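You operate a simulated robot arm through the tools that you are given. There is no shell and no other tool. Be economical: measure what you need, move in short steps, check, and stop when the job is done.

Carry out the task below with a simulated two-armed robot. There is one attempt and no reset: what you move stays moved.

## Task
Swap the long roll in the cradle for the cream small roll.
Fine: clamp up, long roll to the saddles, small roll in, clamp down; carry each with both hands.

Only the result counts: the job must be done as asked and must still hold three seconds after the hand-in. Knocking over, shifting, dropping, spilling or breaking anything else fails it.

## Robot
Two 7-joint arms with two-finger parallel grippers on one trunk, on a base that drives. Base frame: it is fixed to the floor where the robot stands at the start and does not move with it; the origin is under the middle of the robot, x ahead of it, y to its left, z up. Lengths are in mm, angles in degrees, forces in N, time in s.
The left shoulder is at the start at [70, 163, 1170], the right one opposite. Places, roughly: cradle clamp [500, 200, 1000]; pallet saddles [-1300, 1100, 500]; small roll [1000, 1250, 0]; table cradle [500, 200, 900]. Payload 3.43 kg a hand.
The tool frame of a hand sits at the grasp point between the pads (the TCP): z along the fingers, y along the line on which they close. The tips reach 34 mm beyond it. The gripper opens to 128 mm. The fingers are 24 mm wide and 12 mm thick; the gripper's body (48 by 130 mm) begins 96 mm behind the TCP.
Orientation is that of the tool frame in the base frame, as a unit quaternion [x, y, z, w]. With the fingers straight down and closing along the base's y, the tool's x points along the base's -x, its y along +y and its z along -z.

## Interface
- The arms move only by the tool play_rows. It takes "left_commands", "right_commands" or both (then of equal length, played together; a hand with none holds still); each is a list of rows, each an object of numbers (a shift or turn left out is 0, a gripper value left out holds the last): "jaw": the closure, from 0 (fully open) to 1 (shut); "x", "y", "z": the shift along the base's x, y, z in mm; "rx", "ry", "rz": the turn, a rotation vector about the base's x, y, z in degrees. In form: [{"jaw": .., "x": .., "y": .., "z": .., "rx": .., "ry": .., "rz": ..}, ...]. A call has 1 to 12 rows; each row shifts and turns the commanded pose from where the row before left it. Rows are played at 5 a second. More than 50 mm and 8.6 degrees between two rows, or a gripper value outside its range, and nothing of the call is played. A pose out of reach is approached as far as the arm can. The call stops where the force on the tool passes 90 N (or 10 N more than at its start, if that is more) or the arm is blocked; 0.2 s more then pass. Each finger travels about 153 mm/s and halts on what it meets, pressing with about 21 N; the grip force reading is that of the motor and also rises with nothing between the fingers. The clock runs only during rows and for 0.2 s after the last one: add rows that do not move to give the fingers time. The reply holds the time, the measured pose of the TCP, the force on the tool along the base axes, the opening and the grip force, in the units named above and with some noise, with the torque about the TCP (base axes, N m) and any sound that the robot's microphone picked up.
- Cameras (640 x 400 px; columns grow to the right, rows downward): "scene" is now at [134.4, 8.6, 1391.4]; the picture's right is [0.09, -1.00, 0.00], its down [-0.62, -0.06, -0.78] and it looks along [0.78, 0.07, -0.62] (base axes); focal length 214 px, centre (320, 200). "left" rides on the left gripper at [76, 11, -160] in its tool frame; the picture's right is [-0.15, 0.99, 0.00], its down [-0.88, -0.13, -0.46] and it looks along [-0.45, -0.07, 0.89] (tool axes); focal length 234 px, centre (320, 200). "right" rides on the right gripper at [76, -11, -160] in its tool frame; the picture's right is [0.15, 0.99, 0.00], its down [-0.88, 0.13, -0.46] and it looks along [-0.45, 0.07, 0.89] (tool axes); focal length 234 px, centre (320, 200). There is no depth. A picture from a camera that has moved, and an enlarged one, comes with that camera's place and axes in the base frame and with its lens.
- grab_frame(camera): a new picture of that camera. The clock stands still meanwhile.
- move_column(by): slides the trunk up (or, below 0, down) by that many mm; the arms and the scene camera ride with it, the base frame stays. It gives what a move gives, with no picture.
- roll_base(legs): drives the robot by 1 to 6 legs, each [ahead, left, turn to the left] in mm, mm and degrees, along the robot's own axes; the way and the turn of a leg run together, so that a leg with both is an arc; at most 1500 mm and 180 degrees a leg. The arms and the cameras ride along, it lands a little off, and it stops where it bumps. It gives what a move gives.
- turn_head(pan, tilt): turns the head with the scene camera to pan (to the left, within 86 degrees either way) and tilt (down, from -29 to 69), counted from straight ahead of the robot. It gives what a move gives.
- close_up(camera, box): a new picture of the part [left, top, right, bottom] of that camera's present view, enlarged. The clock stands still meanwhile.
- hand_in(): hands the job in; it is judged then, once.

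Work in short steps. Places have to be worked out from the pictures, the camera data and where the tool is seen: move nearer, look again, correct. Check each grasp and each placing, and mend what went wrong. You have 120 turns and 88 pictures in all, those below and enlarged ones among them. Open the grippers and draw the arms clear of the work before you hand the job in, unless the task says otherwise; then end with one line.

The tools are called after "Call:" as name(argument=value, ...) on one line, values as JSON. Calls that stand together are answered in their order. play_rows: Moves the arms, as the interface text tells. Its arguments: {"type":"object","properties":{"left_commands":{"type":"array"},"right_commands":{"type":"array"}},"required":[]} The other tools are called the same way: move_column (by) slides the trunk up or down; roll_base (legs) drives the base; turn_head (pan, tilt) turns the head that bears the scene camera; grab_frame (camera) takes a picture; close_up (camera, box) takes an enlarged picture of a part of a camera's view; hand_in () hands the job in.

At the start:

```text
time_s: 0.0
left_eef_pos: [427.4, 299.2, 1259.3]
left_ee_rot: [0.0, 1.0, -0.001, -0.001]
left_contact_force: [-0.1, 1.5, -0.2]
left_torque: [-0.01, -0.02, -0.02]
left_gripper_width: 127.9
left_gripper_force: 0.0
right_eef_pos: [492.2, -172.6, 1249.5]
right_ee_rot: [0.0, 1.0, 0.0, 0.001]
right_contact_force: [0.0, 0.7, 0.4]
right_torque: [0.02, 0.01, 0.0]
right_gripper_width: 128.0
right_gripper_force: 0.0
trunk travel left (down, up): [-650.0, 290.0]
robot x, y, heading: [-1.5, 2.2, 0.0]
head pan, tilt: [5.4, 38.6]
```

scene: 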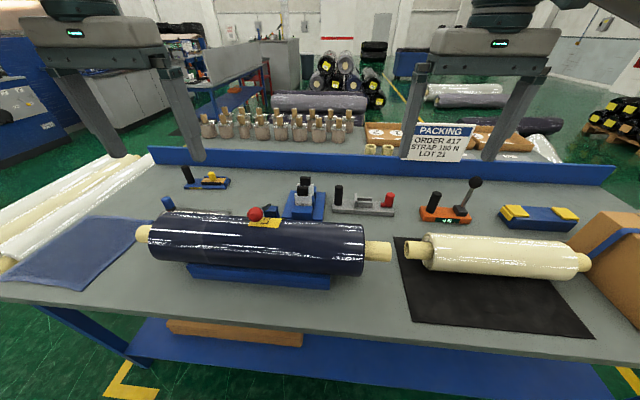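
right: 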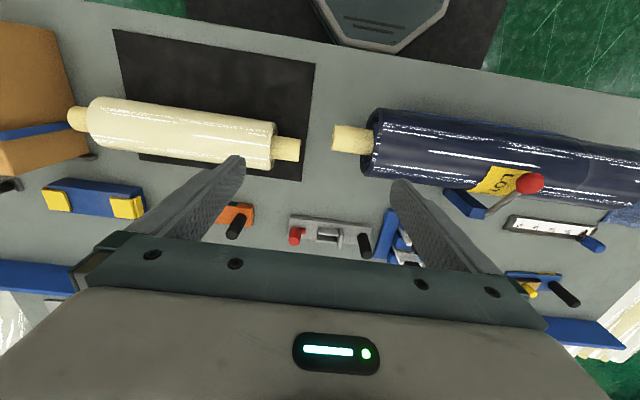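
left: 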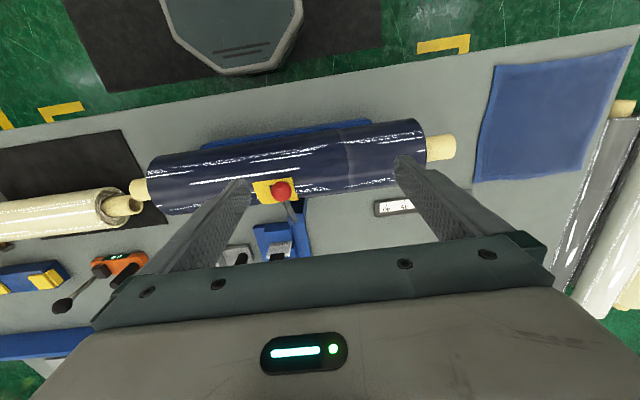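

The table cradle holds the dark roll under a red-knobbed clamp, and a cream roll lies on the mat to the right. I'll look around for the small roll and the saddles before moving anything.

Call:
turn_head(pan=50, tilt=35)

Call:
grab_frame(camera="scene")

Call:
turn_head(pan=86, tilt=25)

Call:
grab_frame(camera="scene")

```text
time_s: 1.1
left_eef_pos: [427.6, 298.5, 1258.8]
left_ee_rot: [-0.001, 1.0, -0.001, -0.001]
left_contact_force: [0.9, -0.1, -0.9]
left_torque: [-0.01, -0.01, 0.01]
left_gripper_width: 127.9
left_gripper_force: 0.0
right_eef_pos: [492.2, -174.2, 1249.8]
right_ee_rot: [0.0, 1.0, 0.0, 0.001]
right_contact_force: [-0.4, 0.0, 0.0]
right_torque: [0.01, 0.03, 0.0]
right_gripper_width: 128.2
right_gripper_force: 0.0
trunk travel left (down, up): [-650.0, 290.0]
robot x, y, heading: [2.6, 1.7, -0.2]
head pan, tilt: [50.0, 35.0]
```

```text
84 pictures are left
camera scene: at [105.5, 68.0, 1396.9], right [0.77, -0.64, 0.0], down [-0.37, -0.44, -0.82], along [0.53, 0.63, -0.57], focal length 214 px, centre (320, 200)
```

scene: 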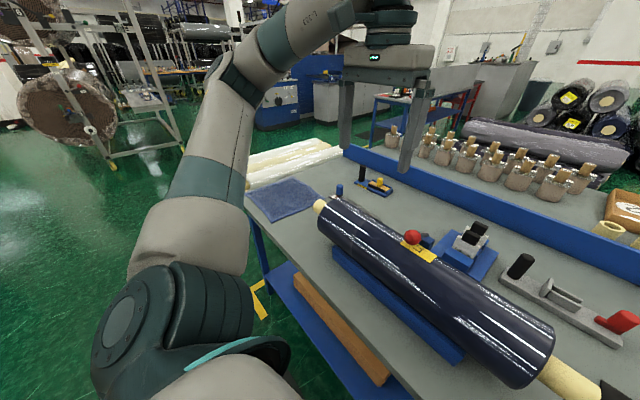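

```text
time_s: 2.1
left_eef_pos: [428.0, 299.1, 1259.2]
left_ee_rot: [0.0, 1.0, -0.001, -0.001]
left_contact_force: [0.5, -0.7, -0.1]
left_torque: [0.0, -0.02, -0.01]
left_gripper_width: 127.9
left_gripper_force: 0.1
right_eef_pos: [491.7, -173.7, 1248.9]
right_ee_rot: [0.0, 1.0, 0.0, 0.001]
right_contact_force: [0.6, -1.1, -0.1]
right_torque: [0.01, 0.04, 0.01]
right_gripper_width: 127.9
right_gripper_force: 0.0
trunk travel left (down, up): [-650.0, 290.0]
robot x, y, heading: [2.3, 0.3, -0.2]
head pan, tilt: [85.9, 25.0]
```

```text
83 pictures are left
camera scene: at [55.4, 92.4, 1412.6], right [1.0, -0.07, 0.0], down [-0.03, -0.42, -0.91], along [0.06, 0.9, -0.42], focal length 214 px, centre (320, 200)
```

scene: 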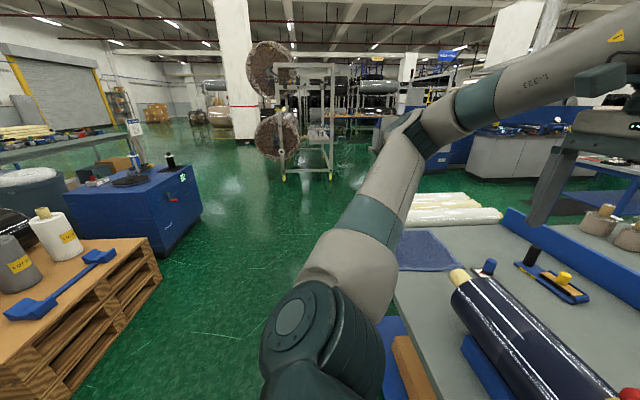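

The roll on the floor at about (1000, 1250) is hidden behind the table's left edge. I'll drive left past the table and look there.

Call:
roll_base(legs=[[-150, 0, 0], [0, 1150, 0]])

Call:
turn_head(pan=5, tilt=45)

Call:
grab_frame(camera="scene")

Call:
turn_head(pan=86, tilt=40)

Call:
grab_frame(camera="scene")

```text
time_s: 8.9
left_eef_pos: [295.6, 1423.5, 1257.9]
left_ee_rot: [0.014, 1.0, 0.0, -0.001]
left_contact_force: [0.3, 0.2, -0.2]
left_torque: [-0.01, 0.01, -0.01]
left_gripper_width: 128.0
left_gripper_force: 0.1
right_eef_pos: [347.2, 949.6, 1249.4]
right_ee_rot: [0.013, 1.0, 0.0, -0.001]
right_contact_force: [-0.6, 0.5, 0.1]
right_torque: [-0.01, -0.01, 0.04]
right_gripper_width: 127.9
right_gripper_force: 0.0
trunk travel left (down, up): [-650.0, 290.0]
robot x, y, heading: [-136.7, 1137.1, -1.6]
head pan, tilt: [85.9, 25.0]
```

```text
time_s: 10.4
left_eef_pos: [295.4, 1423.7, 1259.1]
left_ee_rot: [0.013, 1.0, -0.001, -0.001]
left_contact_force: [-0.3, 0.0, -0.8]
left_torque: [0.0, 0.0, 0.0]
left_gripper_width: 128.0
left_gripper_force: 0.2
right_eef_pos: [348.1, 951.7, 1249.2]
right_ee_rot: [0.014, 1.0, 0.0, -0.001]
right_contact_force: [-0.4, -0.2, 0.8]
right_torque: [0.0, -0.01, 0.04]
right_gripper_width: 128.0
right_gripper_force: 0.0
trunk travel left (down, up): [-650.0, 290.0]
robot x, y, heading: [-136.7, 1135.4, -1.4]
head pan, tilt: [5.0, 45.0]
```

```text
82 pictures are left
camera scene: at [-9.4, 1141.3, 1382.1], right [0.06, -1.0, 0.0], down [-0.71, -0.04, -0.71], along [0.71, 0.04, -0.71], focal length 214 px, centre (320, 200)
```

scene: 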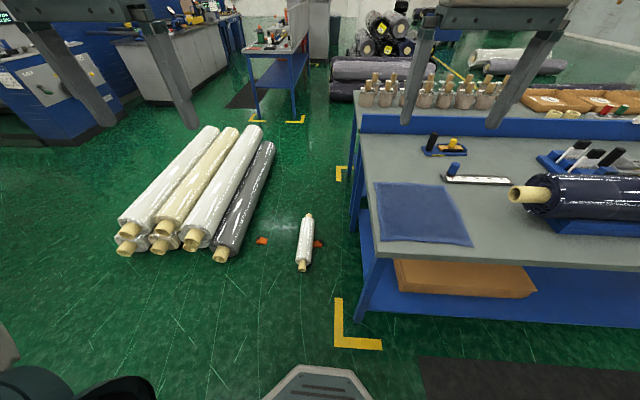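

```text
time_s: 12.0
left_eef_pos: [295.8, 1424.2, 1258.1]
left_ee_rot: [0.012, 1.0, -0.001, -0.001]
left_contact_force: [-0.3, 0.5, -0.6]
left_torque: [-0.01, 0.04, -0.01]
left_gripper_width: 127.9
left_gripper_force: 0.1
right_eef_pos: [346.7, 951.1, 1248.7]
right_ee_rot: [0.013, 1.0, -0.001, 0.0]
right_contact_force: [-0.3, 0.9, 0.4]
right_torque: [0.01, 0.02, 0.03]
right_gripper_width: 127.9
right_gripper_force: 0.2
trunk travel left (down, up): [-650.0, 290.0]
robot x, y, heading: [-140.9, 1139.3, -1.9]
head pan, tilt: [85.9, 40.0]
```

```text
81 pictures are left
camera scene: at [-82.2, 1220.9, 1389.3], right [1.0, -0.1, 0.0], down [-0.06, -0.64, -0.77], along [0.07, 0.76, -0.64], focal length 214 px, centre (320, 200)
```

scene: 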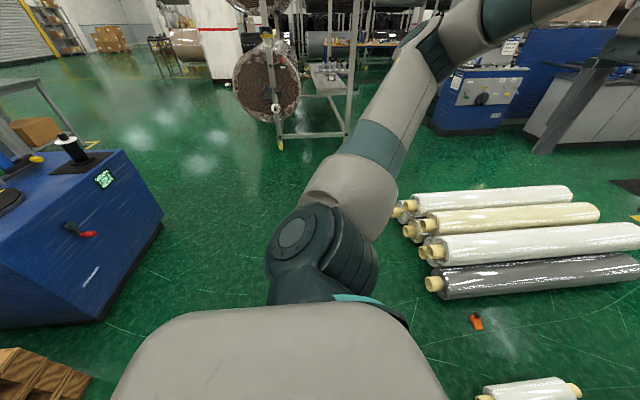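

A small roll lies on the floor between orange chocks near (1000, 1250). I'll zoom in on its colour, size and pose.

Call:
turn_head(pan=5, tilt=45)

Call:
close_up(camera="scene", box=[220, 190, 380, 290])

Call:
close_up(camera="scene", box=[440, 110, 640, 235])

```text
time_s: 13.5
left_eef_pos: [295.1, 1424.1, 1260.3]
left_ee_rot: [0.013, 1.0, -0.001, 0.0]
left_contact_force: [-0.9, 0.2, -0.5]
left_torque: [0.02, -0.03, 0.02]
left_gripper_width: 127.8
left_gripper_force: 0.1
right_eef_pos: [347.2, 950.5, 1248.9]
right_ee_rot: [0.013, 1.0, 0.0, 0.0]
right_contact_force: [1.2, 0.0, -0.5]
right_torque: [-0.04, 0.06, -0.01]
right_gripper_width: 127.9
right_gripper_force: 0.0
trunk travel left (down, up): [-650.0, 290.0]
robot x, y, heading: [-137.9, 1135.9, -1.5]
head pan, tilt: [5.0, 45.0]
```

```text
4.00 times, centred on (300, 240) of scene
camera zoom: at [-9.4, 1141.3, 1382.1], right [0.06, -1.0, 0.0], down [-0.71, -0.04, -0.71], along [0.71, 0.04, -0.71], focal length 858 px, centre (400, 40)
```

zoom: 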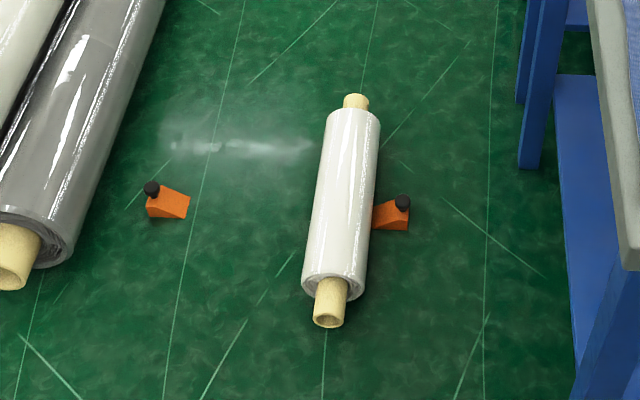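

```text
3.20 times, centred on (540, 172) of scene
camera zoom: at [-9.4, 1141.3, 1382.1], right [0.06, -1.0, 0.0], down [-0.71, -0.04, -0.71], along [0.71, 0.04, -0.71], focal length 686 px, centre (-384, 288)
```

zoom: 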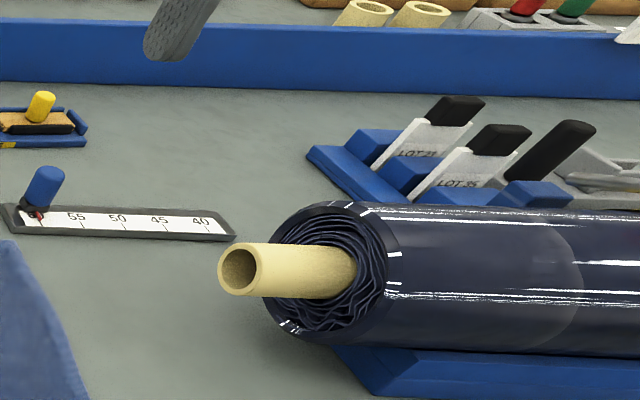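

The floor roll looks nearly white, and the one on the table mat looks creamier. I'll compare the table roll from here under the same camera.

Call:
turn_head(pan=-62, tilt=20)

Call:
grab_frame(camera="scene")

```text
time_s: 14.9
left_eef_pos: [296.2, 1424.0, 1258.5]
left_ee_rot: [0.013, 1.0, -0.001, -0.001]
left_contact_force: [-0.9, 0.4, 0.6]
left_torque: [-0.05, -0.01, 0.01]
left_gripper_width: 128.3
left_gripper_force: 0.1
right_eef_pos: [347.1, 949.6, 1249.2]
right_ee_rot: [0.013, 1.0, 0.0, 0.0]
right_contact_force: [-0.1, -0.3, 0.6]
right_torque: [0.0, 0.01, -0.03]
right_gripper_width: 128.1
right_gripper_force: 0.1
trunk travel left (down, up): [-650.0, 290.0]
robot x, y, heading: [-142.1, 1133.8, -1.7]
head pan, tilt: [-62.0, 20.0]
```

```text
78 pictures are left
camera scene: at [-48.9, 1053.0, 1420.7], right [-0.89, -0.45, 0.0], down [-0.15, 0.31, -0.94], along [0.42, -0.84, -0.34], focal length 214 px, centre (320, 200)
```

scene: 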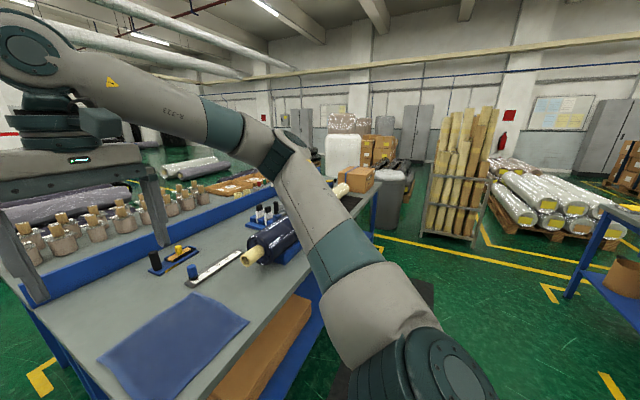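

The table roll is hidden from here, so I'll check it later from the cradle. Now I'll drive back, centred on the cradle, to work the clamp.

Call:
roll_base(legs=[[0, -945, 1.6], [140, 0, 0]])

Call:
turn_head(pan=0, tilt=50)

Call:
grab_frame(camera="scene")

```text
time_s: 20.8
left_eef_pos: [407.7, 498.2, 1260.8]
left_ee_rot: [-0.006, 1.0, -0.001, 0.0]
left_contact_force: [0.7, -1.1, 1.0]
left_torque: [0.0, -0.01, 0.04]
left_gripper_width: 128.1
left_gripper_force: 0.0
right_eef_pos: [477.6, 25.1, 1250.6]
right_ee_rot: [-0.006, 1.0, 0.001, 0.001]
right_contact_force: [0.0, -0.3, -0.1]
right_torque: [0.01, -0.01, 0.0]
right_gripper_width: 128.0
right_gripper_force: 0.1
trunk travel left (down, up): [-650.0, 290.0]
robot x, y, heading: [-13.6, 195.0, 0.8]
head pan, tilt: [-62.0, 20.0]
```

```text
time_s: 22.1
left_eef_pos: [409.0, 496.9, 1258.3]
left_ee_rot: [-0.007, 1.0, -0.001, 0.0]
left_contact_force: [0.7, 0.3, 1.2]
left_torque: [0.0, -0.01, -0.04]
left_gripper_width: 128.2
left_gripper_force: 0.1
right_eef_pos: [479.3, 26.6, 1250.5]
right_ee_rot: [-0.005, 1.0, 0.001, 0.0]
right_contact_force: [-0.6, -0.1, -0.4]
right_torque: [0.01, -0.03, -0.01]
right_gripper_width: 127.9
right_gripper_force: 0.2
trunk travel left (down, up): [-650.0, 290.0]
robot x, y, heading: [-11.5, 187.5, 0.7]
head pan, tilt: [0.0, 50.0]
```

```text
77 pictures are left
camera scene: at [111.3, 195.4, 1375.2], right [0.01, -1.0, 0.0], down [-0.77, -0.01, -0.64], along [0.64, 0.01, -0.77], focal length 214 px, centre (320, 200)
```

scene: 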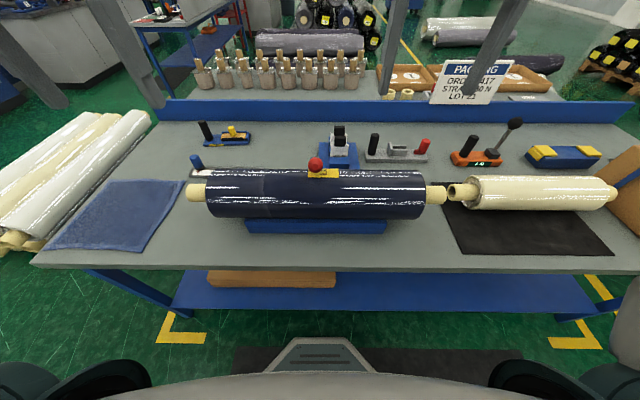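

Good central view. I'll zoom in on the clamp and on the table's cream roll.

Call:
close_up(camera="scene", box=[250, 110, 410, 240])

Call:
close_up(camera="scene", box=[420, 110, 640, 250])

Call:
grab_frame(camera="right")

```text
3.08 times, centred on (330, 175) of scene
camera zoom: at [111.3, 195.4, 1375.2], right [0.01, -1.0, 0.0], down [-0.77, -0.01, -0.64], along [0.64, 0.01, -0.77], focal length 660 px, centre (289, 277)
```

zoom: 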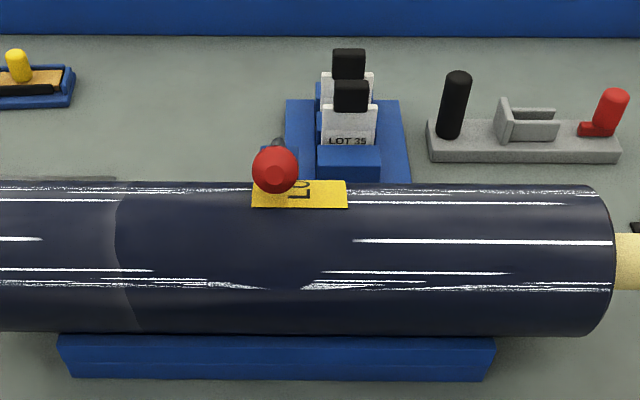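

```text
2.86 times, centred on (530, 180) of scene
camera zoom: at [111.3, 195.4, 1375.2], right [0.01, -1.0, 0.0], down [-0.77, -0.01, -0.64], along [0.64, 0.01, -0.77], focal length 613 px, centre (-280, 257)
```

zoom: 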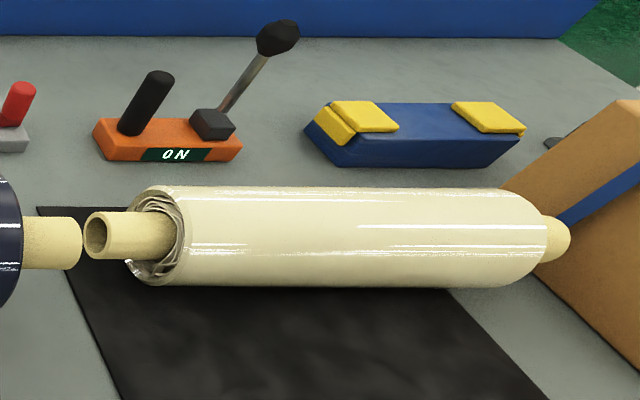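

```text
74 pictures are left
camera right: at [402.8, 13.3, 1410.1], right [-0.16, 0.99, 0.0], down [0.88, 0.14, 0.46], along [0.45, 0.07, -0.89], focal length 234 px, centre (320, 200)
```

right: 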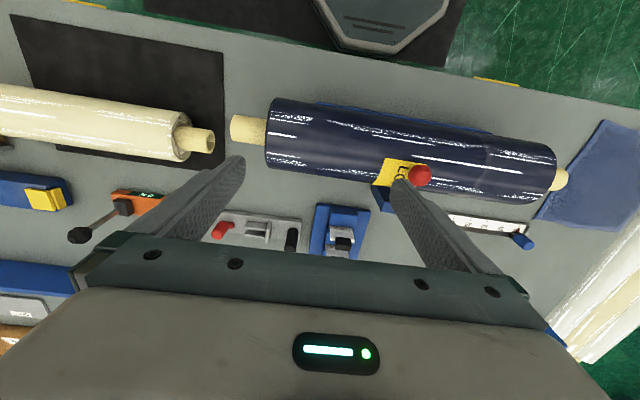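

The table roll is distinctly cream, and I'll settle the choice when I see the floor roll close up. First I'll examine the clamp linkage through the left camera.

Call:
grab_frame(camera="left")

Call:
close_up(camera="right", box=[310, 120, 470, 220])

```text
73 pictures are left
camera left: at [332.5, 507.6, 1418.5], right [0.13, 0.99, 0.0], down [0.88, -0.12, 0.45], along [0.45, -0.06, -0.89], focal length 234 px, centre (320, 200)
```

left: 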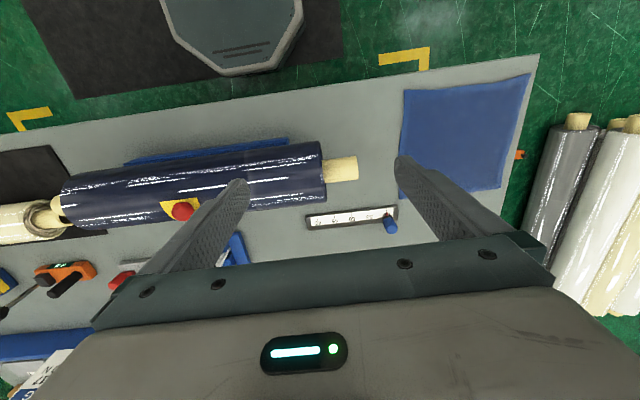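

```text
4.00 times, centred on (390, 170) of right
camera zoom: at [402.8, 13.3, 1410.1], right [-0.16, 0.99, 0.0], down [0.88, 0.14, 0.46], along [0.45, 0.07, -0.89], focal length 937 px, centre (40, 320)
```

zoom: 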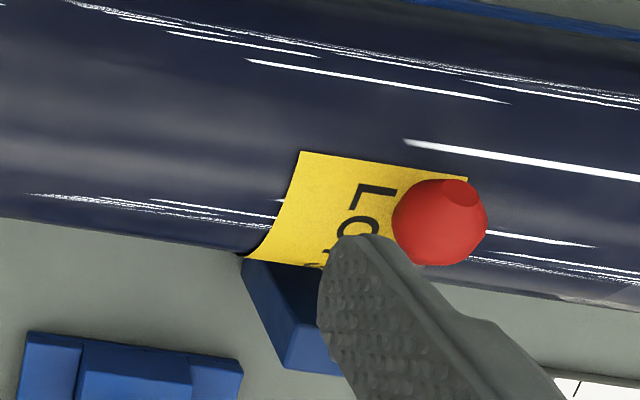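

Triangulating puts the red ball at about (523, 212, 1018), with the hinge behind the roll around x = 610. I'll tilt the left hand toward -y to see the linkage from the side.

Call:
play_rows(left_commands=[{"rx": -8.5, "x": 12, "z": -5}, {"rx": -8.5, "x": 12, "z": -5}, {"rx": -8.5, "x": 12, "z": -5}, {"rx": -8.5, "x": 12, "z": -5}, {"rx": -8.5, "x": 12, "z": -5}, {"rx": -8.5, "x": 12, "z": -5}])

Call:
grab_frame(camera="left")

```text
time_s: 23.5
left_eef_pos: [480.3, 499.0, 1228.4]
left_ee_rot: [-0.006, 0.901, -0.433, -0.003]
left_contact_force: [0.1, -0.9, -0.1]
left_torque: [-0.01, -0.01, -0.01]
left_gripper_width: 128.3
left_gripper_force: 0.0
right_eef_pos: [478.7, 26.9, 1249.2]
right_ee_rot: [-0.007, 1.0, 0.0, 0.0]
right_contact_force: [0.3, 0.4, 0.2]
right_torque: [-0.03, -0.01, -0.02]
right_gripper_width: 128.1
right_gripper_force: 0.0
trunk travel left (down, up): [-650.0, 290.0]
robot x, y, heading: [-17.3, 196.5, 0.7]
head pan, tilt: [0.0, 50.0]
```

```text
71 pictures are left
camera left: at [402.9, 629.4, 1320.6], right [0.13, 0.62, -0.77], down [0.88, 0.28, 0.38], along [0.45, -0.73, -0.51], focal length 234 px, centre (320, 200)
```

left: 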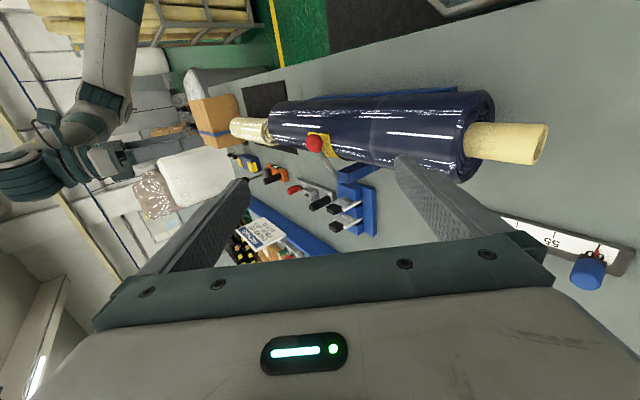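

Call:
close_up(camera="left", box=[260, 110, 400, 200])

```text
4.44 times, centred on (330, 155) of left
camera zoom: at [402.9, 629.4, 1320.6], right [0.13, 0.62, -0.77], down [0.88, 0.28, 0.38], along [0.45, -0.73, -0.51], focal length 1041 px, centre (276, 400)
```

zoom: 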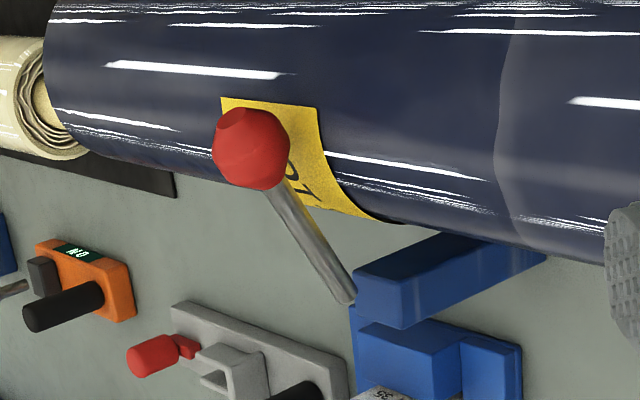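

The rod runs from the ball at about (523, 212, 1019) back and down to a hinge near (629, 200, 959). I'll pinch the ball along y so it can pivot between the pads, starting by bringing the left hand above it.

Call:
play_rows(left_commands=[{"rx": 8.5, "y": -40, "x": 6, "z": -5}, {"rx": 8.5, "y": -40, "x": 6, "z": -5}, {"rx": 8.5, "y": -40, "x": 6, "z": -10}, {"rx": 8.5, "y": -40, "x": 6, "z": -20}, {"rx": 8.5, "y": -40, "x": 6, "z": -20}, {"rx": 8.5, "y": -40, "x": 6, "z": -20}, {"y": -47, "x": 6, "z": -30}], right_commands=[{"y": -15}, {"y": -15}, {"y": -15}, {"y": -15}, {"y": -15}, {"y": -15}, {"y": 0}])

Call:
grab_frame(camera="left")

```text
refused: row 7 steps farther than a row can; nothing moved
```

```text
69 pictures are left
camera left: at [402.9, 629.4, 1320.6], right [0.13, 0.62, -0.77], down [0.88, 0.28, 0.38], along [0.45, -0.73, -0.51], focal length 234 px, centre (320, 200)
```

left: 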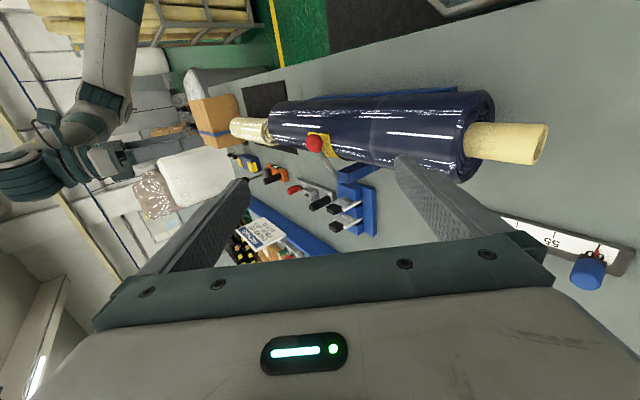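

The last row was too long, so nothing moved. I'll send it again in shorter steps.

Call:
play_rows(left_commands=[{"rx": 8.5, "y": -40, "x": 5, "z": -5}, {"rx": 8.5, "y": -40, "x": 5, "z": -5}, {"rx": 8.5, "y": -40, "x": 5, "z": -10}, {"rx": 8.5, "y": -40, "x": 6, "z": -20}, {"rx": 8.5, "y": -40, "x": 6, "z": -20}, {"rx": 8.5, "y": -40, "x": 6, "z": -20}, {"y": -40, "x": 6, "z": -20}, {"y": -7, "x": 4, "z": -20}], right_commands=[{"y": -15}, {"y": -15}, {"y": -15}, {"y": -15}, {"y": -15}, {"y": -15}, {"y": 0}, {"y": 0}])

Call:
grab_frame(camera="left")

```text
time_s: 25.3
left_eef_pos: [525.5, 209.6, 1111.5]
left_ee_rot: [-0.006, 1.0, 0.0, 0.0]
left_contact_force: [-0.4, 0.3, -0.5]
left_torque: [-0.03, 0.01, 0.01]
left_gripper_width: 127.9
left_gripper_force: 0.0
right_eef_pos: [476.4, -66.3, 1248.3]
right_ee_rot: [-0.006, 1.0, 0.0, 0.0]
right_contact_force: [-0.5, 0.3, -0.2]
right_torque: [-0.01, 0.02, 0.0]
right_gripper_width: 128.0
right_gripper_force: 0.0
trunk travel left (down, up): [-650.0, 290.0]
robot x, y, heading: [-14.1, 192.0, 0.5]
head pan, tilt: [0.0, 50.0]
```

```text
68 pictures are left
camera left: at [449.6, 220.1, 1269.5], right [0.13, 0.99, 0.0], down [0.88, -0.12, 0.46], along [0.45, -0.06, -0.89], focal length 234 px, centre (320, 200)
```

left: 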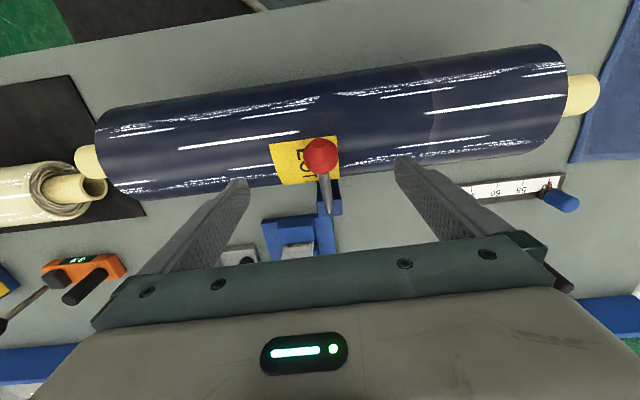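

The ball shows at (522, 213), so I'll descend to z ≈ 1038 and close on it.

Call:
play_rows(left_commands=[{"x": -3, "y": 3, "z": -35}, {"z": -25}, {"z": -13}, {"jaw": 0.5}, {"jaw": 0.8}, {"jaw": 1.0}, {}, {}])

Call:
grab_frame(camera="left")

```text
time_s: 27.1
left_eef_pos: [520.1, 212.2, 1036.3]
left_ee_rot: [-0.006, 1.0, 0.001, -0.002]
left_contact_force: [0.2, -7.9, -3.2]
left_torque: [-0.2, 0.2, -0.05]
left_gripper_width: 37.0
left_gripper_force: 45.1
right_eef_pos: [478.4, -68.5, 1250.0]
right_ee_rot: [-0.006, 1.0, 0.0, 0.0]
right_contact_force: [0.4, 0.3, 0.8]
right_torque: [-0.01, -0.02, 0.02]
right_gripper_width: 128.0
right_gripper_force: 0.1
trunk travel left (down, up): [-650.0, 290.0]
robot x, y, heading: [-14.4, 192.1, 0.7]
head pan, tilt: [0.0, 50.0]
```

```text
67 pictures are left
camera left: at [445.2, 221.3, 1195.4], right [0.14, 0.99, 0.0], down [0.88, -0.12, 0.45], along [0.45, -0.06, -0.89], focal length 234 px, centre (320, 200)
```

left: 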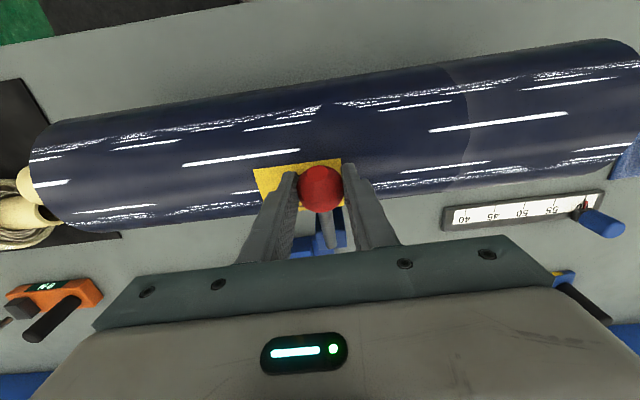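

The ball is held at 37 mm. I'll swing it up along the arc about the estimated hinge and watch the force.

Call:
play_rows(left_commands=[{"x": 6.5, "z": 10}, {"x": 6.5, "z": 9}, {"x": 7, "z": 7.5}, {"x": 8, "z": 7.5}, {"x": 8.5, "z": 6.5}])

```text
time_s: 28.3
left_eef_pos: [556.5, 210.2, 1076.3]
left_ee_rot: [-0.006, 1.0, -0.001, 0.0]
left_contact_force: [-11.1, -13.2, -5.0]
left_torque: [-0.14, 1.39, 0.11]
left_gripper_width: 36.9
left_gripper_force: 45.1
right_eef_pos: [476.8, -69.6, 1250.4]
right_ee_rot: [-0.006, 1.0, 0.0, 0.0]
right_contact_force: [0.2, -0.3, 0.7]
right_torque: [0.01, 0.02, 0.03]
right_gripper_width: 128.0
right_gripper_force: 0.0
trunk travel left (down, up): [-650.0, 290.0]
robot x, y, heading: [-16.1, 194.2, 0.7]
head pan, tilt: [0.0, 50.0]
```

The lever is swinging with only moderate force. I'll ease 2 mm in y and continue over the top.

Call:
play_rows(left_commands=[{"x": 9, "z": 5.5, "y": -1}, {"x": 9.5, "z": 5, "y": -1}, {"x": 10, "z": 4}, {"x": 10, "z": 3}, {"x": 10.5, "z": 2}, {"x": 10.5, "z": 1}])

Call:
grab_frame(camera="scene")

```text
time_s: 29.7
left_eef_pos: [615.0, 209.6, 1098.5]
left_ee_rot: [-0.007, 1.0, -0.001, 0.002]
left_contact_force: [-11.0, -2.4, 13.7]
left_torque: [-0.05, 1.34, 0.11]
left_gripper_width: 37.0
left_gripper_force: 44.8
right_eef_pos: [473.8, -66.4, 1249.9]
right_ee_rot: [-0.007, 1.0, 0.0, 0.001]
right_contact_force: [0.5, -0.2, 0.0]
right_torque: [0.0, 0.01, 0.01]
right_gripper_width: 128.1
right_gripper_force: 0.1
trunk travel left (down, up): [-650.0, 290.0]
robot x, y, heading: [-16.8, 194.2, 0.7]
head pan, tilt: [0.0, 50.0]
```

```text
66 pictures are left
camera scene: at [107.6, 194.7, 1375.7], right [0.01, -1.0, 0.0], down [-0.76, -0.01, -0.64], along [0.64, 0.01, -0.76], focal length 214 px, centre (320, 200)
```

scene: 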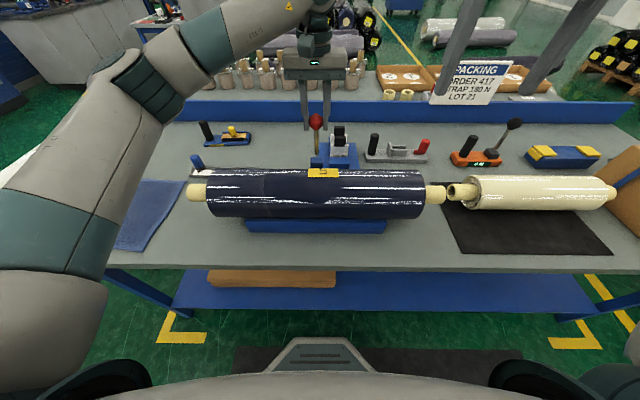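

The rod is now nearly vertical, so I'll continue past vertical so that it stays up.

Call:
play_rows(left_commands=[{"x": 10.5, "z": 0.5}, {"x": 10.5, "z": -0.5}, {"x": 10.5, "z": -1}, {"x": 10.5, "z": -2}, {"x": 10, "z": -3}])

```text
time_s: 30.9
left_eef_pos: [678.7, 212.8, 1088.0]
left_ee_rot: [-0.009, 1.0, 0.0, -0.002]
left_contact_force: [0.2, 0.5, -0.9]
left_torque: [0.04, 0.1, -0.02]
left_gripper_width: 0.5
left_gripper_force: 33.1
right_eef_pos: [486.8, -68.1, 1246.4]
right_ee_rot: [-0.006, 1.0, 0.0, -0.004]
right_contact_force: [1.6, 0.7, -0.7]
right_torque: [0.03, 0.12, -0.03]
right_gripper_width: 128.0
right_gripper_force: 0.0
trunk travel left (down, up): [-650.0, 290.0]
robot x, y, heading: [-10.4, 195.5, 0.8]
head pan, tilt: [0.0, 50.0]
```

The ball slipped out of the grip. I'll look to see where the lever ended up.

Call:
grab_frame(camera="scene")

Call:
grab_frame(camera="left")

```text
65 pictures are left
camera scene: at [121.3, 194.6, 1374.3], right [0.01, -1.0, 0.0], down [-0.77, -0.01, -0.64], along [0.64, 0.01, -0.77], focal length 214 px, centre (320, 200)
```

scene: 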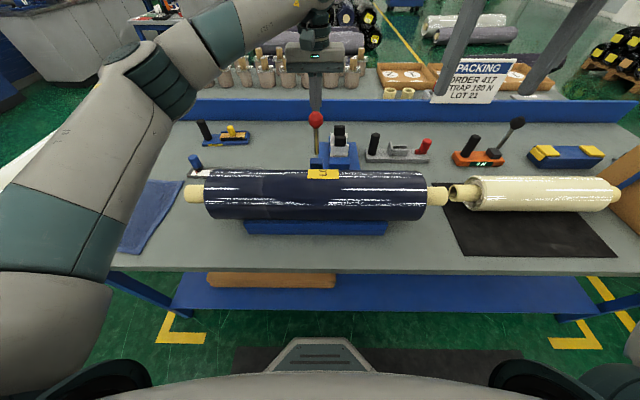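

```text
64 pictures are left
camera left: at [603.0, 222.0, 1247.0], right [0.13, 0.99, 0.0], down [0.88, -0.11, 0.45], along [0.45, -0.06, -0.89], focal length 234 px, centre (320, 200)
```

left: 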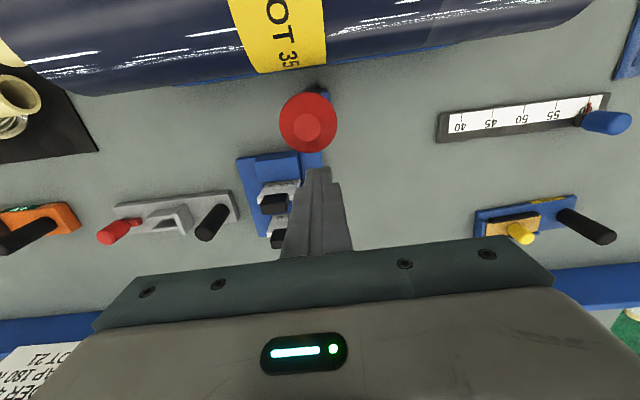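

The lever reached its stop and stands upright at about (627, 211, 1080), clear of the roll. I'll raise the left hand, then bring both hands over the core ends with their jaws turned to close along x.

Call:
play_rows(left_commands=[{"z": 45}, {"z": 45, "jaw": 0}, {"z": 20, "y": 30, "rz": -8.5}, {"x": -20, "y": 40, "rz": -8.5}, {"x": -20, "y": 40, "rz": -8.5}, {"x": -20, "y": 40, "rz": -8.5}, {"x": -20, "y": 40, "rz": -8.5}, {"x": -20, "y": 40, "rz": -8.5}, {"x": -20, "y": 40, "rz": -8.5}, {"x": -20, "y": 30, "rz": -8.5}, {"x": -20, "y": 20, "rz": -8.5}, {"x": -20, "y": 10, "rz": -8.5}], right_commands=[{}, {}, {"rz": 8.5, "x": 2, "y": -4}, {"rz": 8.5, "x": 2, "y": -4}, {"rz": 8.5, "x": 2, "y": -4}, {"rz": 8.5, "x": 2, "y": -4}, {"rz": 8.5, "x": 2, "y": -4}, {"rz": 8.5, "x": 2, "y": -4}, {"rz": 8.5, "x": 2, "y": -4}, {"rz": 8.5, "x": 2, "y": -4}, {"rz": 8.5, "x": 2, "y": -4}, {"rz": 8.5, "x": 2, "y": -4}])

```text
time_s: 33.5
left_eef_pos: [374.3, 430.4, 1166.8]
left_ee_rot: [0.671, 0.741, -0.001, 0.0]
left_contact_force: [-0.7, 0.1, -0.9]
left_torque: [-0.02, -0.03, 0.03]
left_gripper_width: 128.1
left_gripper_force: 0.1
left hand out of reach, approached as far as the arm can: row 9, 10, 11, 12
right_eef_pos: [394.0, -4.4, 1203.5]
right_ee_rot: [-0.68, 0.733, 0.0, 0.0]
right_contact_force: [-1.0, -0.8, 0.5]
right_torque: [0.0, -0.02, 0.0]
right_gripper_width: 128.0
right_gripper_force: 0.1
right hand out of reach, approached as far as the arm can: row 9, 10, 11, 12
trunk travel left (down, up): [-650.0, 290.0]
robot x, y, heading: [-11.7, 197.5, 0.8]
head pan, tilt: [0.0, 50.0]
```

At this wrist angle neither arm reaches that far. I'll try the opposite wrist rotation, which gives the same jaw line along x.

Call:
play_rows(left_commands=[{"rz": 8.5}, {"rz": 8.5}, {"rz": 8.5}, {"rz": 8.5}, {"rz": 8.5}, {"rz": 8.5}, {"rz": 8.5}, {"rz": 8.5}, {"rz": 8.5}, {"rz": 8.5}, {"rz": 8.5}, {"rz": 8.5}], right_commands=[{"rz": -8.5}, {"rz": -8.5}, {"rz": -8.5}, {"rz": -8.5}, {"rz": -8.5}, {"rz": -8.5}, {"rz": -8.5}, {"rz": -8.5}, {"rz": -8.5}, {"rz": -8.5}, {"rz": -8.5}, {"rz": -8.5}])

Call:
play_rows(left_commands=[{"rz": 8.5}, {"rz": 8.5}, {"rz": 8.5}, {"rz": 8.5}, {"rz": 8.5}, {"rz": 8.5}, {"rz": 8.5}, {"rz": 8.5}], right_commands=[{"rz": -8.5}, {"rz": -8.5}, {"rz": -8.5}, {"rz": -8.5}, {"rz": -8.5}, {"rz": -8.5}, {"rz": -8.5}, {"rz": -8.5}])

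```text
time_s: 36.1
left_eef_pos: [374.9, 428.3, 1165.7]
left_ee_rot: [-0.154, 0.988, -0.001, 0.0]
left_contact_force: [0.3, -0.2, 0.1]
left_torque: [0.02, 0.02, 0.02]
left_gripper_width: 128.0
left_gripper_force: 0.0
right_eef_pos: [395.3, -4.5, 1205.3]
right_ee_rot: [0.143, 0.99, 0.001, 0.0]
right_contact_force: [0.3, 0.2, 0.4]
right_torque: [0.01, -0.02, 0.02]
right_gripper_width: 128.2
right_gripper_force: 0.2
trunk travel left (down, up): [-650.0, 290.0]
robot x, y, heading: [-13.1, 193.0, 0.8]
head pan, tilt: [0.0, 50.0]
```

```text
time_s: 37.9
left_eef_pos: [375.9, 430.3, 1165.5]
left_ee_rot: [-0.681, 0.732, -0.001, 0.0]
left_contact_force: [0.3, 0.0, -0.1]
left_torque: [-0.03, -0.02, 0.0]
left_gripper_width: 128.1
left_gripper_force: 0.0
right_eef_pos: [393.8, -4.9, 1204.5]
right_ee_rot: [0.672, 0.741, 0.0, 0.0]
right_contact_force: [-0.8, -0.6, 0.5]
right_torque: [-0.01, -0.01, 0.01]
right_gripper_width: 128.0
right_gripper_force: 0.1
trunk travel left (down, up): [-650.0, 290.0]
robot x, y, heading: [-15.8, 195.4, 0.7]
head pan, tilt: [0.0, 50.0]
```

The wrists turned without trouble. Now I'll move the hands outward over the core ends.

Call:
play_rows(left_commands=[{"x": 24, "y": 22, "z": -7, "rz": 4}, {"x": 24, "y": 22, "z": -7}, {"x": 24, "y": 22, "z": -7}, {"x": 24, "y": 22, "z": -7}, {"x": 24, "y": 22, "z": -7}], right_commands=[{"x": 22, "y": -20, "z": -15, "rz": -4}, {"x": 22, "y": -20, "z": -15}, {"x": 22, "y": -20, "z": -15}, {"x": 22, "y": -20, "z": -15}, {"x": 22, "y": -20, "z": -15}])

Call:
grab_frame(camera="left")

Call:
grab_frame(camera="right")

```text
time_s: 39.1
left_eef_pos: [498.3, 542.2, 1130.8]
left_ee_rot: [-0.705, 0.71, 0.0, 0.0]
left_contact_force: [0.4, -0.8, 0.3]
left_torque: [-0.03, 0.04, -0.01]
left_gripper_width: 128.1
left_gripper_force: 0.1
right_eef_pos: [506.6, -105.3, 1126.5]
right_ee_rot: [0.697, 0.717, -0.001, 0.0]
right_contact_force: [0.0, 0.4, -0.9]
right_torque: [-0.02, 0.07, 0.02]
right_gripper_width: 127.9
right_gripper_force: 0.0
trunk travel left (down, up): [-650.0, 290.0]
robot x, y, heading: [-13.3, 194.7, 0.9]
head pan, tilt: [0.0, 50.0]
```

```text
63 pictures are left
camera left: at [487.2, 465.4, 1288.6], right [-0.99, 0.15, 0.0], down [0.13, 0.88, 0.46], along [0.07, 0.45, -0.89], focal length 234 px, centre (320, 200)
```

left: 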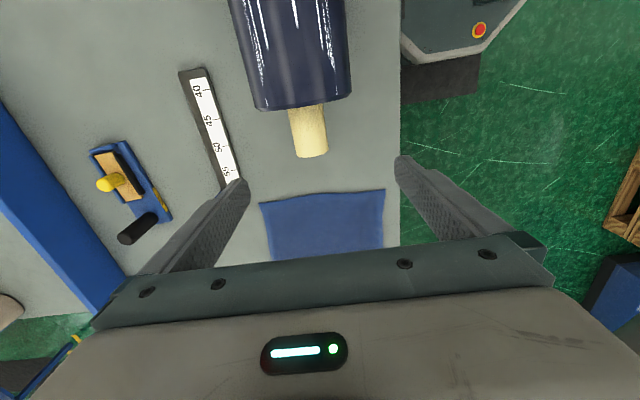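

```text
62 pictures are left
camera right: at [493.1, -29.5, 1287.8], right [0.98, 0.18, 0.0], down [0.16, -0.88, 0.46], along [0.08, -0.45, -0.89], focal length 234 px, centre (320, 200)
```

right: 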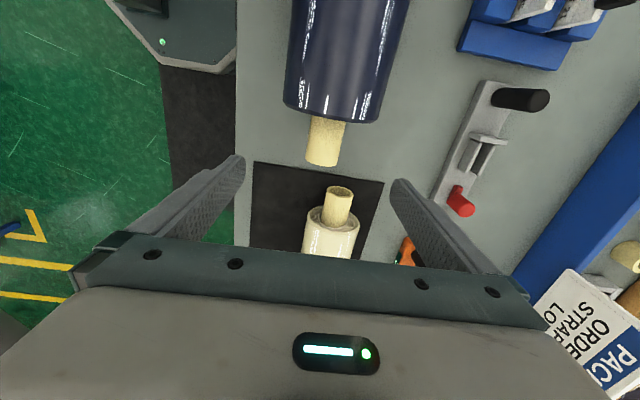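

The core stubs are at about x = 510 and z ≈ 945, from y ≈ 498 to 550 on the left and from -76 to -130 on the right. I'll lower both hands to z = 960 first, then look.

Call:
play_rows(left_commands=[{"x": 10, "y": -18, "z": -34}, {"z": -34}, {"z": -34}, {"z": -34}, {"z": -35}], right_commands=[{"x": 4, "y": 2, "z": -33}, {"z": -33}, {"z": -33}, {"z": -33}, {"z": -34}])

Call:
grab_frame(camera="left")

Call:
grab_frame(camera="right")

```text
time_s: 40.3
left_eef_pos: [501.3, 519.5, 964.0]
left_ee_rot: [-0.705, 0.709, 0.0, 0.001]
left_contact_force: [-0.2, 0.0, 0.7]
left_torque: [0.03, 0.02, 0.06]
left_gripper_width: 127.8
left_gripper_force: 0.1
right_eef_pos: [509.2, -102.7, 965.2]
right_ee_rot: [0.696, 0.718, 0.0, 0.0]
right_contact_force: [0.4, 0.7, 0.6]
right_torque: [0.0, -0.04, 0.02]
right_gripper_width: 127.9
right_gripper_force: 0.1
trunk travel left (down, up): [-650.0, 290.0]
robot x, y, heading: [-15.4, 192.2, 0.6]
head pan, tilt: [0.0, 50.0]
```

```text
61 pictures are left
camera left: at [488.6, 443.6, 1122.4], right [-0.99, 0.15, 0.0], down [0.13, 0.88, 0.46], along [0.07, 0.45, -0.89], focal length 234 px, centre (320, 200)
```

left: 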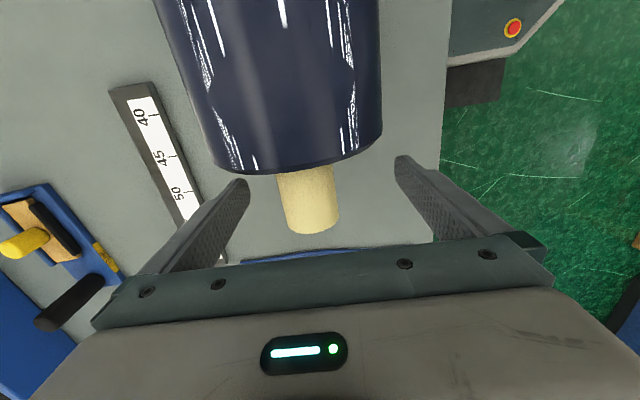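

```text
60 pictures are left
camera right: at [495.6, -27.9, 1125.6], right [0.98, 0.18, 0.0], down [0.16, -0.88, 0.46], along [0.08, -0.45, -0.89], focal length 234 px, centre (320, 200)
```

right: 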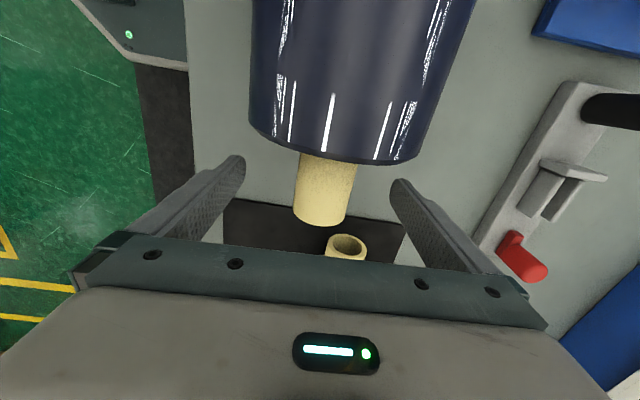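

Comparing the two views puts the core top at z ≈ 944, so the axis is at z ≈ 922 and x ≈ 514. The stubs end at y = 565 and -142. I'll centre the jaws, lower to 926 and close.

Call:
play_rows(left_commands=[{"x": 12, "y": 10, "z": -13}, {"z": -15}, {"z": -10}, {"jaw": 0.4}, {"jaw": 0.6}, {"jaw": 0.8}, {"jaw": 1}, {}, {}], right_commands=[{"x": 5, "y": -12, "z": -14}, {"z": -15}, {"z": -10}, {"jaw": 0.4}, {"jaw": 0.6}, {"jaw": 0.8}, {"jaw": 1}, {}, {}])

Call:
grab_frame(camera="left")

Call:
grab_frame(camera="right")

```text
time_s: 42.3
left_eef_pos: [515.7, 531.4, 924.9]
left_ee_rot: [-0.705, 0.709, 0.0, 0.0]
left_contact_force: [-9.6, -0.6, 0.2]
left_torque: [0.2, 0.14, 0.13]
left_gripper_width: 51.5
left_gripper_force: 21.1
right_eef_pos: [513.7, -114.2, 925.4]
right_ee_rot: [0.697, 0.717, 0.001, 0.0]
right_contact_force: [17.8, -0.4, 6.8]
right_torque: [0.31, -0.37, -0.82]
right_gripper_width: 52.5
right_gripper_force: 20.9
trunk travel left (down, up): [-650.0, 290.0]
robot x, y, heading: [-11.1, 194.9, 1.0]
head pan, tilt: [0.0, 50.0]
```

```text
59 pictures are left
camera left: at [503.6, 456.0, 1084.1], right [-0.99, 0.15, 0.0], down [0.14, 0.88, 0.46], along [0.07, 0.45, -0.89], focal length 234 px, centre (320, 200)
```

left: 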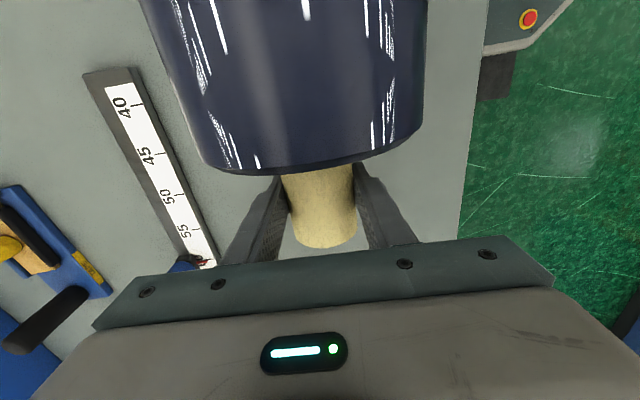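

```text
58 pictures are left
camera right: at [499.8, -40.1, 1086.7], right [0.98, 0.17, 0.0], down [0.15, -0.88, 0.46], along [0.08, -0.45, -0.89], focal length 234 px, centre (320, 200)
```

right: 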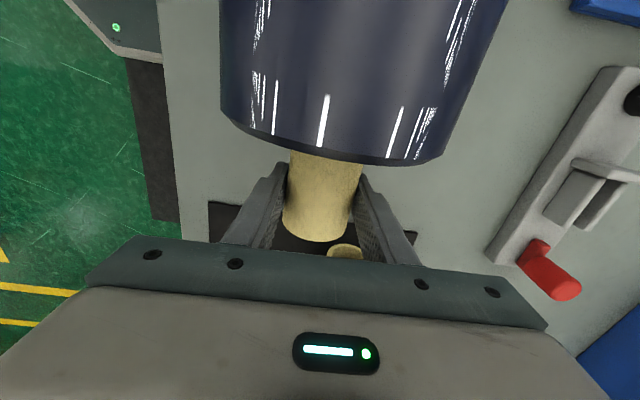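

Both stubs are gripped at about 52 mm. I'll lift a little and check the load.

Call:
play_rows(left_commands=[{"z": 8}, {"z": 10}, {"z": 12}, {}], right_commands=[{"z": 8}, {"z": 10}, {"z": 12}, {}])

Call:
grab_frame(camera="scene")

```text
time_s: 43.3
left_eef_pos: [519.3, 531.8, 951.8]
left_ee_rot: [-0.705, 0.709, 0.001, -0.001]
left_contact_force: [-0.9, 8.2, -7.1]
left_torque: [-0.06, -0.25, -0.16]
left_gripper_width: 51.6
left_gripper_force: 20.9
right_eef_pos: [512.7, -115.4, 953.1]
right_ee_rot: [0.696, 0.718, -0.001, -0.001]
right_contact_force: [0.9, -6.4, -8.3]
right_torque: [-0.34, 0.25, -0.24]
right_gripper_width: 52.7
right_gripper_force: 20.8
trunk travel left (down, up): [-650.0, 290.0]
robot x, y, heading: [-14.3, 193.9, 0.4]
head pan, tilt: [0.0, 50.0]
```

```text
57 pictures are left
camera scene: at [112.5, 195.5, 1374.9], right [0.01, -1.0, 0.0], down [-0.77, -0.01, -0.64], along [0.64, 0.01, -0.77], focal length 214 px, centre (320, 200)
```

scene: 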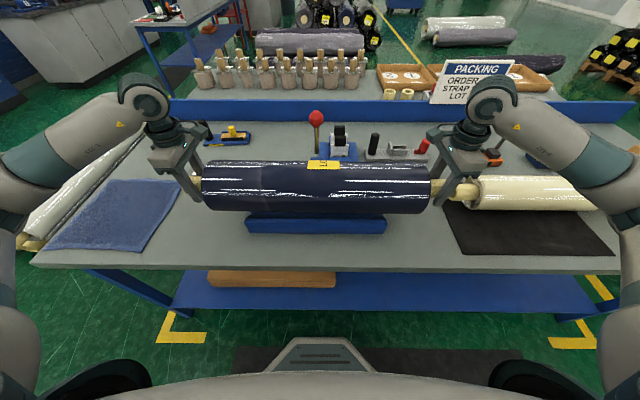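

The roll is up and weighs only about 8 N per hand. I'll raise it with the trunk, back away from the table, and turn left to look at the pallet.

Call:
move_column(by=120)

Call:
roll_base(legs=[[-450, 0, 0]])

Call:
turn_head(pan=86, tilt=35)

Call:
grab_frame(camera="scene")

```text
time_s: 44.8
left_eef_pos: [517.8, 532.3, 1072.5]
left_ee_rot: [-0.705, 0.709, 0.0, -0.001]
left_contact_force: [-1.5, 12.2, -8.5]
left_torque: [0.02, 0.03, -0.54]
left_gripper_width: 51.8
left_gripper_force: 20.0
right_eef_pos: [515.0, -115.3, 1074.5]
right_ee_rot: [0.697, 0.717, -0.001, -0.001]
right_contact_force: [0.4, -11.4, -8.3]
right_torque: [0.01, -0.03, -0.56]
right_gripper_width: 52.7
right_gripper_force: 21.3
trunk travel left (down, up): [-770.0, 170.0]
robot x, y, heading: [-15.5, 191.7, 0.8]
head pan, tilt: [0.0, 50.0]
```

```text
time_s: 47.5
left_eef_pos: [69.4, 524.1, 1071.4]
left_ee_rot: [-0.703, 0.711, 0.0, 0.0]
left_contact_force: [-1.7, 13.9, -8.8]
left_torque: [0.0, -0.02, -0.49]
left_gripper_width: 51.8
left_gripper_force: 20.7
right_eef_pos: [62.4, -122.0, 1072.8]
right_ee_rot: [0.698, 0.716, 0.0, -0.001]
right_contact_force: [1.7, -14.0, -9.0]
right_torque: [-0.09, 0.04, -0.46]
right_gripper_width: 52.6
right_gripper_force: 21.1
trunk travel left (down, up): [-770.0, 170.0]
robot x, y, heading: [-466.7, 188.1, 0.5]
head pan, tilt: [0.0, 50.0]
```

```text
time_s: 49.1
left_eef_pos: [69.1, 524.7, 1071.9]
left_ee_rot: [-0.704, 0.71, -0.001, 0.0]
left_contact_force: [-3.0, -0.7, -7.4]
left_torque: [-0.02, 0.09, -0.8]
left_gripper_width: 51.8
left_gripper_force: 21.2
right_eef_pos: [61.0, -123.1, 1073.9]
right_ee_rot: [0.698, 0.716, -0.001, 0.0]
right_contact_force: [2.9, 0.6, -8.2]
right_torque: [0.03, -0.09, -0.79]
right_gripper_width: 52.6
right_gripper_force: 20.8
trunk travel left (down, up): [-770.0, 170.0]
robot x, y, heading: [-466.2, 191.9, 0.4]
head pan, tilt: [85.9, 35.0]
```

```text
56 pictures are left
camera scene: at [-409.7, 277.5, 1516.8], right [1.0, -0.06, 0.0], down [-0.04, -0.57, -0.82], along [0.05, 0.82, -0.57], focal length 214 px, centre (320, 200)
```

scene: 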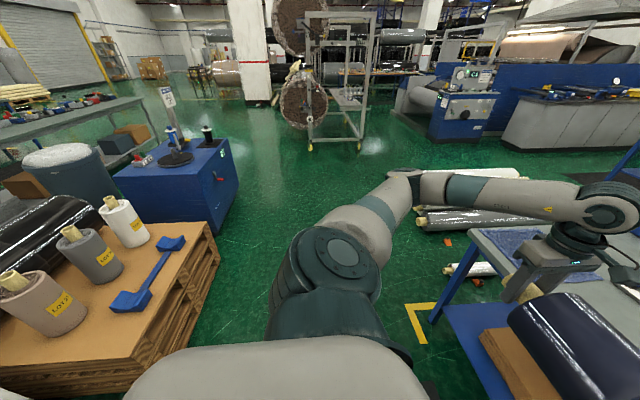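

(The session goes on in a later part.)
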